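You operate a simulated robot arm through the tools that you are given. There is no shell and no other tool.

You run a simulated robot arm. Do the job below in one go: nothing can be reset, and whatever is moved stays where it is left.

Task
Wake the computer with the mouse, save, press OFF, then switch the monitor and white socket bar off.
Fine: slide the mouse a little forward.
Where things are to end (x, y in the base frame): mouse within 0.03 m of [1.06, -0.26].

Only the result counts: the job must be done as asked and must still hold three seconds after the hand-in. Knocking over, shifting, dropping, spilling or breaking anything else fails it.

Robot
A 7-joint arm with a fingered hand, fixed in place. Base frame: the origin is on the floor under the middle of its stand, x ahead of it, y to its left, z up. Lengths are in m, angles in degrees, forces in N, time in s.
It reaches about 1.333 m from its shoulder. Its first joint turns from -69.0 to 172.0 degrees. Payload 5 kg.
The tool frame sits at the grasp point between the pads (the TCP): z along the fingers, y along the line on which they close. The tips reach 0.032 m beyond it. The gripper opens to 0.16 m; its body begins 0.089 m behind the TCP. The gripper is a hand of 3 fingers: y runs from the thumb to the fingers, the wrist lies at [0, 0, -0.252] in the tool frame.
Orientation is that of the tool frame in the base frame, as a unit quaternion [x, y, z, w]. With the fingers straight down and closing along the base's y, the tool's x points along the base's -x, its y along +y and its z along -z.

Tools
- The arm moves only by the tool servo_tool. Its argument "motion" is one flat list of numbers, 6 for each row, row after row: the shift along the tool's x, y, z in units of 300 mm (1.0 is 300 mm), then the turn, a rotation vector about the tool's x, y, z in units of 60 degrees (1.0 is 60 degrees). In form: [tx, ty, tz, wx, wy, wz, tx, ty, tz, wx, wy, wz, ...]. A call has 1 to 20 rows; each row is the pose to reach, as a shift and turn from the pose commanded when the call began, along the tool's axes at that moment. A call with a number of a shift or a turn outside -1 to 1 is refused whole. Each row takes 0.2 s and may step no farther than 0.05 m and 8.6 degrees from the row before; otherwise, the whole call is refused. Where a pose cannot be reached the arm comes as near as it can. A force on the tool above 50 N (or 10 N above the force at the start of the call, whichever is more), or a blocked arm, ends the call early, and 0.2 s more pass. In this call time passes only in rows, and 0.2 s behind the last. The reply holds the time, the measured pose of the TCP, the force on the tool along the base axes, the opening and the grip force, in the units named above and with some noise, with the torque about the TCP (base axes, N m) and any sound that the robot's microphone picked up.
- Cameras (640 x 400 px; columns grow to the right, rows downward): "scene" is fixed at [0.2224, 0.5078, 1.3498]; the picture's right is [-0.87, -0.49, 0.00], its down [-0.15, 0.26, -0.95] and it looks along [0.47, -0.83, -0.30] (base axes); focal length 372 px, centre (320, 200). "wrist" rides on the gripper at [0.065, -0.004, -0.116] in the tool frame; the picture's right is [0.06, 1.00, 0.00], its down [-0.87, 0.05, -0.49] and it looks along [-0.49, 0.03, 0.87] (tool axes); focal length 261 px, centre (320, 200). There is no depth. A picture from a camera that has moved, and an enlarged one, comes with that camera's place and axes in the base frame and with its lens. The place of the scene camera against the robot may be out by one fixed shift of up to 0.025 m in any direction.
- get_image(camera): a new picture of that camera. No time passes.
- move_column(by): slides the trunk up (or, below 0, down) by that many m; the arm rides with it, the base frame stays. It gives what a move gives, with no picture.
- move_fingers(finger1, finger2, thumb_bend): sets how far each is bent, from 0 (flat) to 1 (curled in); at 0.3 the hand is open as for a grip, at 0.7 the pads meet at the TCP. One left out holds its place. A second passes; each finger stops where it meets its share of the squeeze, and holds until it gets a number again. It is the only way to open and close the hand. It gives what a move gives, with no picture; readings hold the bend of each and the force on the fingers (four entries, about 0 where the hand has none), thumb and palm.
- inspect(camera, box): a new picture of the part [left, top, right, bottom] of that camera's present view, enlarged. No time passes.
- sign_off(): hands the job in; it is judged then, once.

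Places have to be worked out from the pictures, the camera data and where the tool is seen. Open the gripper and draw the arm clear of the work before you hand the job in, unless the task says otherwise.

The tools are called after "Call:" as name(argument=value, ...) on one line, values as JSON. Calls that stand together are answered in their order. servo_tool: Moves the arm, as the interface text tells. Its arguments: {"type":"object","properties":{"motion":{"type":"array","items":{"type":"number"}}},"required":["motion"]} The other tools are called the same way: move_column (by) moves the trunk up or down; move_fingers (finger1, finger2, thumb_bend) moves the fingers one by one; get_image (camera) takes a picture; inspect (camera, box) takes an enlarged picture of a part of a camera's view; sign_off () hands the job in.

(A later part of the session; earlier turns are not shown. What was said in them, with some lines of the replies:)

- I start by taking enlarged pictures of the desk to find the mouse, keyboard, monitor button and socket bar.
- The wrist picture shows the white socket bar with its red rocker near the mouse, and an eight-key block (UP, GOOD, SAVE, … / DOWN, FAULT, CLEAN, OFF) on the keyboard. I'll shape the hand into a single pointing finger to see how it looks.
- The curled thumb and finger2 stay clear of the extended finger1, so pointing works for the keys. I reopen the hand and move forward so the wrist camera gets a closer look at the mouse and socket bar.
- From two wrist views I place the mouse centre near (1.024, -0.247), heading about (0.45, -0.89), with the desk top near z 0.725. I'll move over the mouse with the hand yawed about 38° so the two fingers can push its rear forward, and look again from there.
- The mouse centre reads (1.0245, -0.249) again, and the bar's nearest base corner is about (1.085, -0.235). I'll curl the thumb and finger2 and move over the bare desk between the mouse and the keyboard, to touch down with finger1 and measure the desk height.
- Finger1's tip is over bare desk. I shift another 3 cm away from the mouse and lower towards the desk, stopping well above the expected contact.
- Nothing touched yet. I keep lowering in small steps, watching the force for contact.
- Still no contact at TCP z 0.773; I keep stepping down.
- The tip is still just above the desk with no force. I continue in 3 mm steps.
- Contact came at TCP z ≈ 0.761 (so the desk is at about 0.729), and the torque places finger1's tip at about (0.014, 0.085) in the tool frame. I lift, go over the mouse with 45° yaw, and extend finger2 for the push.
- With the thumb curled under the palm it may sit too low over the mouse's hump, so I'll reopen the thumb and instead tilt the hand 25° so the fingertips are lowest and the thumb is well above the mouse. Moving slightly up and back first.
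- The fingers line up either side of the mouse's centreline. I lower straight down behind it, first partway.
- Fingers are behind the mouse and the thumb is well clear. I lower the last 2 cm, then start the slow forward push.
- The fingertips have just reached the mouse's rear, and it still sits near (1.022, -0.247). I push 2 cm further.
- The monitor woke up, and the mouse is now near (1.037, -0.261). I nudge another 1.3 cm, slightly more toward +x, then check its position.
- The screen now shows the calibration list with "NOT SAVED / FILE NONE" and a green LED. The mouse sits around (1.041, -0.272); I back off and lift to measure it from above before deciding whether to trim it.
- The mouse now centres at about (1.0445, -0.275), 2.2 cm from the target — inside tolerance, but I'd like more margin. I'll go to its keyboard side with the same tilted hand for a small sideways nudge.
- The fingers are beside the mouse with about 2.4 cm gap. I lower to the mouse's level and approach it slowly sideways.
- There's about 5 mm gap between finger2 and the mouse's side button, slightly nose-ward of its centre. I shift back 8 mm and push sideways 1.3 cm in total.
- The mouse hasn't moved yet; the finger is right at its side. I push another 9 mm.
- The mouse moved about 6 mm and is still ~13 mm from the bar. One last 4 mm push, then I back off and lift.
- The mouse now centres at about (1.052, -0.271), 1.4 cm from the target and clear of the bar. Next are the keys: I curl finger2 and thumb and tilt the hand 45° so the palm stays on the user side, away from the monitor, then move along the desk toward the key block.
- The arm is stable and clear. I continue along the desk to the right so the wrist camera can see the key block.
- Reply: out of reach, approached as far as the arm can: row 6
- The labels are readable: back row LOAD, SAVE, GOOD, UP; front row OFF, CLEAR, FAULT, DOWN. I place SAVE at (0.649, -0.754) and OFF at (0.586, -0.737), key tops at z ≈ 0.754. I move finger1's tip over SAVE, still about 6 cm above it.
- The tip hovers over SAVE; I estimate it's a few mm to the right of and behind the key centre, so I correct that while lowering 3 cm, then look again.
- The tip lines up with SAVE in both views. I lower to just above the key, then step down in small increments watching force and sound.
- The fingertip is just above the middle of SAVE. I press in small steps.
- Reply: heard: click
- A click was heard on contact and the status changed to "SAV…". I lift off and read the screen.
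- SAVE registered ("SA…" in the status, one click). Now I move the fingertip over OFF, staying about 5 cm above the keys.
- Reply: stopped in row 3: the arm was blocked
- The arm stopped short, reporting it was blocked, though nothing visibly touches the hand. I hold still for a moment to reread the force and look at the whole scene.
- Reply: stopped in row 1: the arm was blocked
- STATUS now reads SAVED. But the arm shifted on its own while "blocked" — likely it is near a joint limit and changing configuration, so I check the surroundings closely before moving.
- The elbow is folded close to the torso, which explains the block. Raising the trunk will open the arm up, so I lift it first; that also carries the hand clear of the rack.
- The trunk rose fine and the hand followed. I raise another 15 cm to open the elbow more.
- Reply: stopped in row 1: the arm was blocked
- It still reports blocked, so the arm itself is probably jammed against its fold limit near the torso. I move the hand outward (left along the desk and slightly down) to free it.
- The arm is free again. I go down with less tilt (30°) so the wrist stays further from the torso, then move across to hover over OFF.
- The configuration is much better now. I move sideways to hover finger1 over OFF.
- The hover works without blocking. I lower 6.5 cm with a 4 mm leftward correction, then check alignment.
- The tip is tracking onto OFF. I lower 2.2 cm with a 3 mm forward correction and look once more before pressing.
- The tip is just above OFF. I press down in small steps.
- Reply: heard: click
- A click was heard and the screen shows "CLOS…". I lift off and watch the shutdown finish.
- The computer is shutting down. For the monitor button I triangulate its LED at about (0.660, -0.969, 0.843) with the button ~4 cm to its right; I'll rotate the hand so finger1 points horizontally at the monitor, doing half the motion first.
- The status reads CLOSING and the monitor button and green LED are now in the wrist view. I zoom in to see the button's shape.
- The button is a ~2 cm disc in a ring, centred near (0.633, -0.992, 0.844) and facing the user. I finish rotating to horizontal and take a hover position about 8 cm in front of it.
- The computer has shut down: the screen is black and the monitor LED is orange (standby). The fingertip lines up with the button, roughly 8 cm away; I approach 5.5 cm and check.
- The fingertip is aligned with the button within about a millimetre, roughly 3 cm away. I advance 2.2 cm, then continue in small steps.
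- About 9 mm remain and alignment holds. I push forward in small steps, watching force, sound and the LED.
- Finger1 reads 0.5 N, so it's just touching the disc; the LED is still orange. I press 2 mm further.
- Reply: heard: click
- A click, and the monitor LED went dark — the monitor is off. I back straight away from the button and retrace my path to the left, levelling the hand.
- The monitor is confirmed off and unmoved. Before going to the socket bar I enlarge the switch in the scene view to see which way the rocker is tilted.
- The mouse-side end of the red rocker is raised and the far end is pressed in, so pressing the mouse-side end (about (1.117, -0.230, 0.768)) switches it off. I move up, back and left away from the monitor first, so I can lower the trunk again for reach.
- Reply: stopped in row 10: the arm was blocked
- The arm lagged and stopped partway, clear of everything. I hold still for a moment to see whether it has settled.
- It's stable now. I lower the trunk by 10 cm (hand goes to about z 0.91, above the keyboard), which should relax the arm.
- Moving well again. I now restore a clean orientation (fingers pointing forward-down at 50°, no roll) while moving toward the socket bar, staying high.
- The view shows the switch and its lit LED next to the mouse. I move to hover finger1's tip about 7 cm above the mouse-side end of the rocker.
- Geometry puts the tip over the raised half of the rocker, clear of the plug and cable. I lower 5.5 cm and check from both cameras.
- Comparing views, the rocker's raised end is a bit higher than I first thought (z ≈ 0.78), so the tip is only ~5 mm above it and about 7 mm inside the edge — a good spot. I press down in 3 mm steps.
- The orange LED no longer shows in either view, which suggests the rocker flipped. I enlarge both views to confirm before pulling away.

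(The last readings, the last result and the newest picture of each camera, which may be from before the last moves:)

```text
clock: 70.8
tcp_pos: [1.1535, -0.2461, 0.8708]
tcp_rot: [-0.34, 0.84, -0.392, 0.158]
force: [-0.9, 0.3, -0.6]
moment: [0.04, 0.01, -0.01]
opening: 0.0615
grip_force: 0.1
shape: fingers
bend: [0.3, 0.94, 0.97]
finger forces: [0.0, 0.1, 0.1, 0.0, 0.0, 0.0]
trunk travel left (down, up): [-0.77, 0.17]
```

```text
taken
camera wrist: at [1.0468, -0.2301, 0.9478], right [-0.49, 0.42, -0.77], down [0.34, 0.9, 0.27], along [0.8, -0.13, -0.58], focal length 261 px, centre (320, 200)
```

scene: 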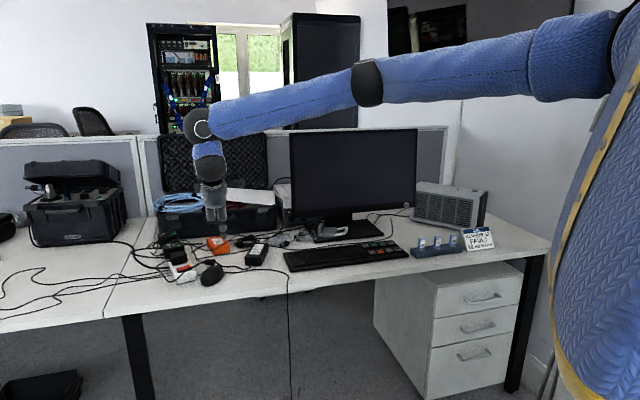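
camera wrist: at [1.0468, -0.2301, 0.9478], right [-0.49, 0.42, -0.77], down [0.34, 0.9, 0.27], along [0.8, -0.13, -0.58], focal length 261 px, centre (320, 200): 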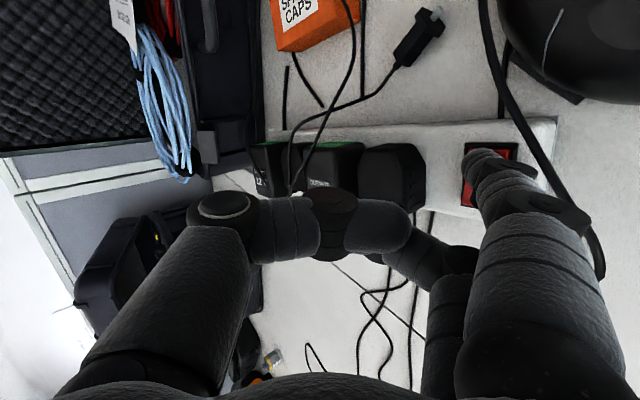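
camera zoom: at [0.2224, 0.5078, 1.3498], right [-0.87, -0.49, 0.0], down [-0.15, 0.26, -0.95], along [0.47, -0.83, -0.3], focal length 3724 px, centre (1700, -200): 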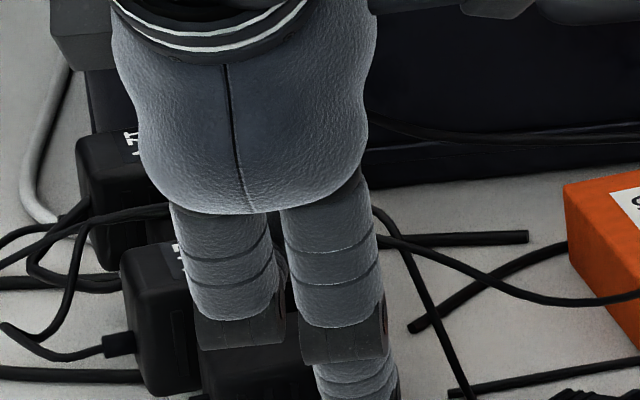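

The rocker's far end is now raised, the LED is dark and the adapters' green lights are out: the bar is off. I lift straight up and verify.

Call:
servo_tool(motion=[0, -0.0383, -0.0322, 0, 0, 0, 0, -0.0766, -0.0643, 0, 0, 0, 0, -0.115, -0.0965, 0, 0, 0, 0, -0.153, -0.1286, 0, 0, 0, 0, -0.23, -0.193, 0, 0, 0])

Call:
inspect(camera="scene", box=[140, 220, 260, 295])

Call:
get_image(camera="wrist")

Call:
get_image(camera="scene")

```text
clock: 72.0
tcp_pos: [1.1522, -0.2463, 0.9612]
tcp_rot: [-0.34, 0.84, -0.392, 0.158]
force: [-0.1, 0.8, 0.0]
moment: [0.02, 0.02, 0.01]
opening: 0.0615
grip_force: 0.0
shape: fingers
bend: [0.3, 0.94, 0.97]
finger forces: [0.1, 0.0, 0.0, 0.0, 0.0, 0.0]
trunk travel left (down, up): [-0.77, 0.17]
```

```text
5.33 times, centred on (200, 258) of scene
camera zoom: at [0.2224, 0.5078, 1.3498], right [-0.87, -0.49, 0.0], down [-0.15, 0.26, -0.95], along [0.47, -0.83, -0.3], focal length 1986 px, centre (960, -107)
```

zoom: 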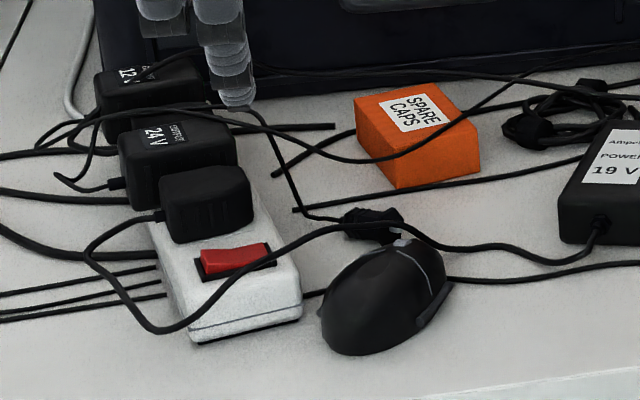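

```text
taken
camera wrist: at [1.045, -0.23, 1.039], right [-0.49, 0.42, -0.77], down [0.34, 0.9, 0.27], along [0.8, -0.13, -0.58], focal length 261 px, centre (320, 200)
```

wrist: 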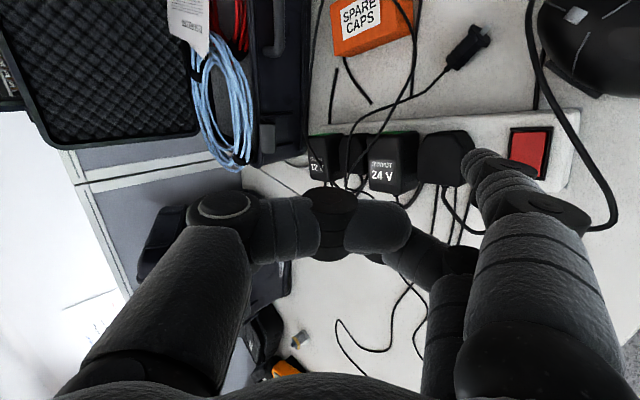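

```text
taken
```

scene: 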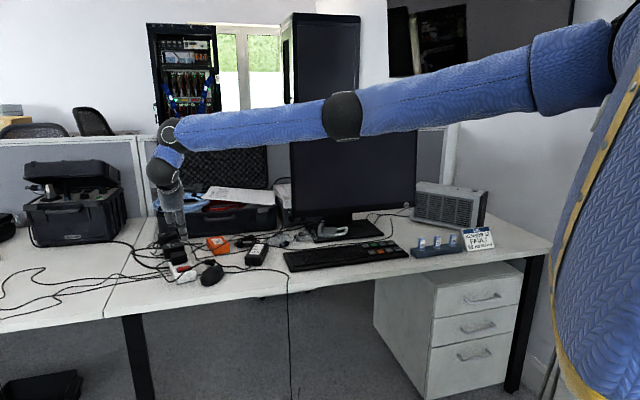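

The rocker stays off, and the bar and mouse are unchanged. I draw the arm up and back over the user side, clear of the desk objects, and open the hand.

Call:
servo_tool(motion=[0.03, 0.016, -0.108, 0, 0, 0, 0.06, 0.031, -0.215, 0, 0, 0, 0.09, 0.047, -0.323, 0, 0, 0, 0.12, 0.062, -0.43, 0, 0, 0, 0.15, 0.078, -0.538, 0, 0, 0, 0.18, 0.093, -0.645, 0, 0, 0, 0.21, 0.109, -0.753, 0, 0, 0])

Call:
move_fingers(finger1=0.3, finger2=0.3, thumb_bend=0.3)

Call:
get_image(camera="wrist")

Call:
get_image(camera="scene")

```text
clock: 73.6
tcp_pos: [0.9738, -0.1566, 1.0815]
tcp_rot: [-0.338, 0.841, -0.391, 0.159]
force: [0.2, -0.8, -0.7]
moment: [0.01, 0.0, 0.06]
opening: 0.0614
grip_force: 0.2
shape: fingers
bend: [0.3, 0.94, 0.97]
finger forces: [0.0, 0.0, 0.1, 0.1, 0.0, 0.1]
trunk travel left (down, up): [-0.77, 0.17]
```

```text
clock: 74.6
tcp_pos: [0.9746, -0.152, 1.082]
tcp_rot: [-0.339, 0.84, -0.392, 0.159]
force: [0.1, 0.4, -1.0]
moment: [-0.02, 0.02, -0.01]
opening: 0.168
grip_force: 0.0
shape: fingers
bend: [0.3, 0.3, 0.3]
finger forces: [0.0, 0.0, 0.0, 0.1, 0.1, 0.0]
trunk travel left (down, up): [-0.77, 0.17]
```

```text
taken
camera wrist: at [0.8676, -0.1365, 1.1594], right [-0.49, 0.42, -0.77], down [0.34, 0.9, 0.27], along [0.8, -0.12, -0.58], focal length 261 px, centre (320, 200)
```

wrist: 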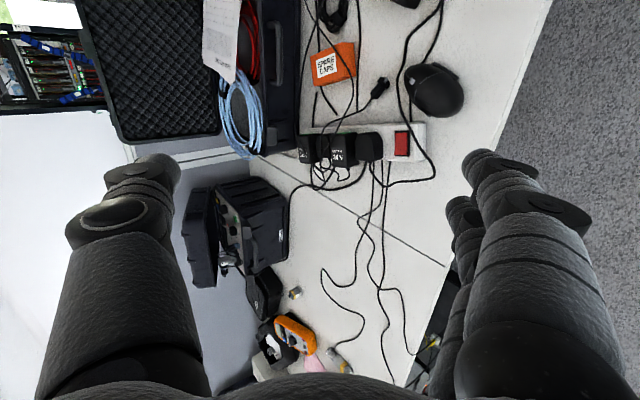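

```text
taken
```

scene: 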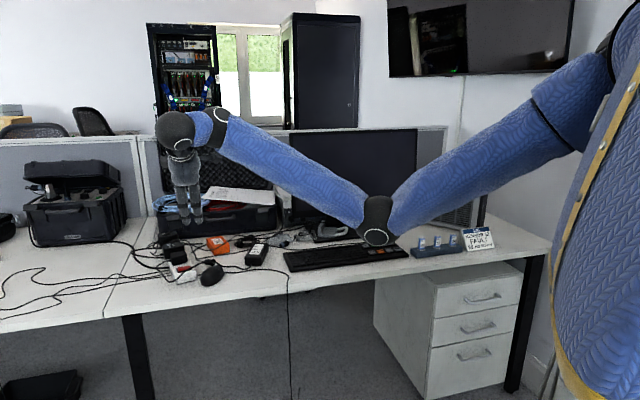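

The hand is open and clear; the elbow swung to a lower configuration but, judging by its size and position in the image, it is around z 1.1 in front of the desk, not touching anything. I hold for a second to confirm it's stable and recheck the desk.

Call:
servo_tool(motion=[0, 0, 0, 0, 0, 0, 0, 0, 0, 0, 0, 0, 0, 0, 0, 0, 0, 0, 0, 0, 0, 0, 0, 0])

Call:
get_image(camera="scene")

Call:
inspect(camera="scene", box=[270, 170, 510, 290])

Call:
inspect(camera="wrist", box=[300, 30, 500, 155])

```text
clock: 75.6
tcp_pos: [0.9754, -0.1511, 1.0824]
tcp_rot: [-0.339, 0.841, -0.392, 0.158]
force: [-1.3, -0.4, 0.5]
moment: [0.01, 0.01, -0.03]
opening: 0.168
grip_force: 0.0
shape: fingers
bend: [0.3, 0.3, 0.3]
finger forces: [0.0, 0.0, 0.0, 0.0, 0.1, 0.0]
trunk travel left (down, up): [-0.77, 0.17]
```

```text
taken
```

scene: 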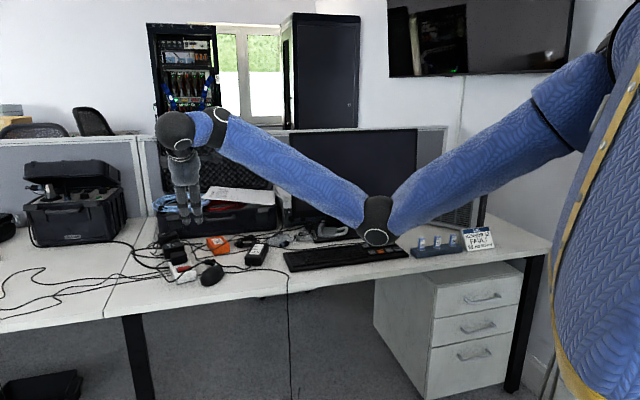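

```text
2.67 times, centred on (390, 230) of scene
camera zoom: at [0.2224, 0.5078, 1.3498], right [-0.87, -0.49, 0.0], down [-0.15, 0.26, -0.95], along [0.47, -0.83, -0.3], focal length 993 px, centre (133, 120)
```

zoom: 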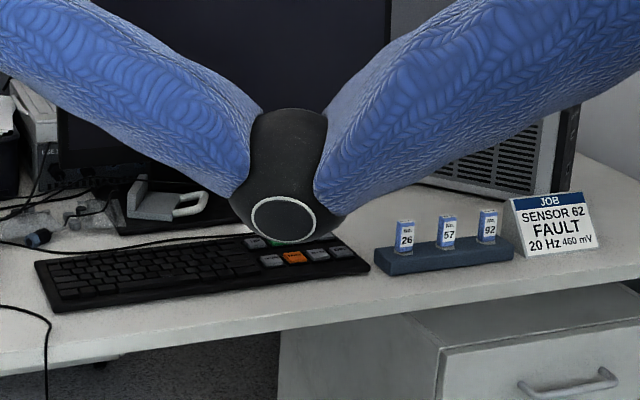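

```text
3.20 times, centred on (400, 92) of wrist
camera zoom: at [0.8676, -0.1365, 1.1594], right [-0.49, 0.42, -0.77], down [0.34, 0.9, 0.27], along [0.8, -0.12, -0.58], focal length 834 px, centre (64, 544)
```

zoom: 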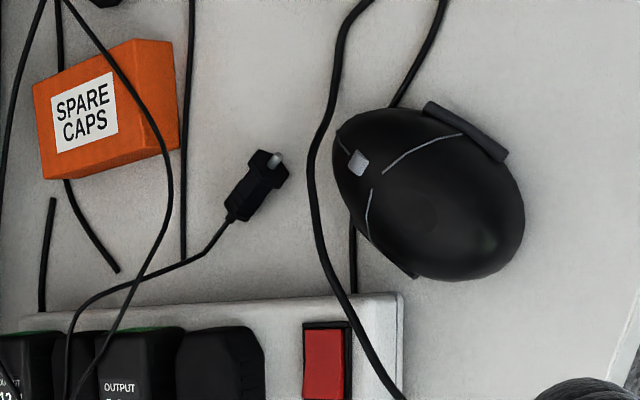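

Everything holds: the mouse is about 1.5 cm from its target, the screen and monitor LED are off, the rocker is in its off position, and nothing else has shifted. The hand is open and clear, so I hand the job in.

Call:
sign_off()

```text
The job is handed in.
```

I did all the steps and handed the job in; I have not seen how it was judged.

- **Wake:** I slid the mouse forward, and the monitor came on. The mouse ended at about (1.05, -0.27), roughly 1.5 cm from the target.
- **Save:** I pressed SAVE once, and the status changed from NOT SAVED to SAVED.
- **OFF:** I pressed OFF. The screen showed CLOSING, then went black.
- **Monitor:** I pressed its button, and the LED went dark.
- **Socket bar:** I pressed the red switch on the white bar. It flipped, and both the bar's light and the adapter lights went out.

In the pictures, none of the other objects looked shifted. At hand-in the hand was open and above the desk's front edge, well clear of everything.

- **Arm jams:** The arm jammed several times near the robot's body while I was working. It hit nothing that I could see. I raised the trunk to free it, and the trunk is still 17 cm above where it started.
- **Sensor 62:** The calibration log showed no result for sensor 62, although the job card on the desk reads "SENSOR 62 FAULT". You did not ask for a result to be entered, so I saved the log as it was.
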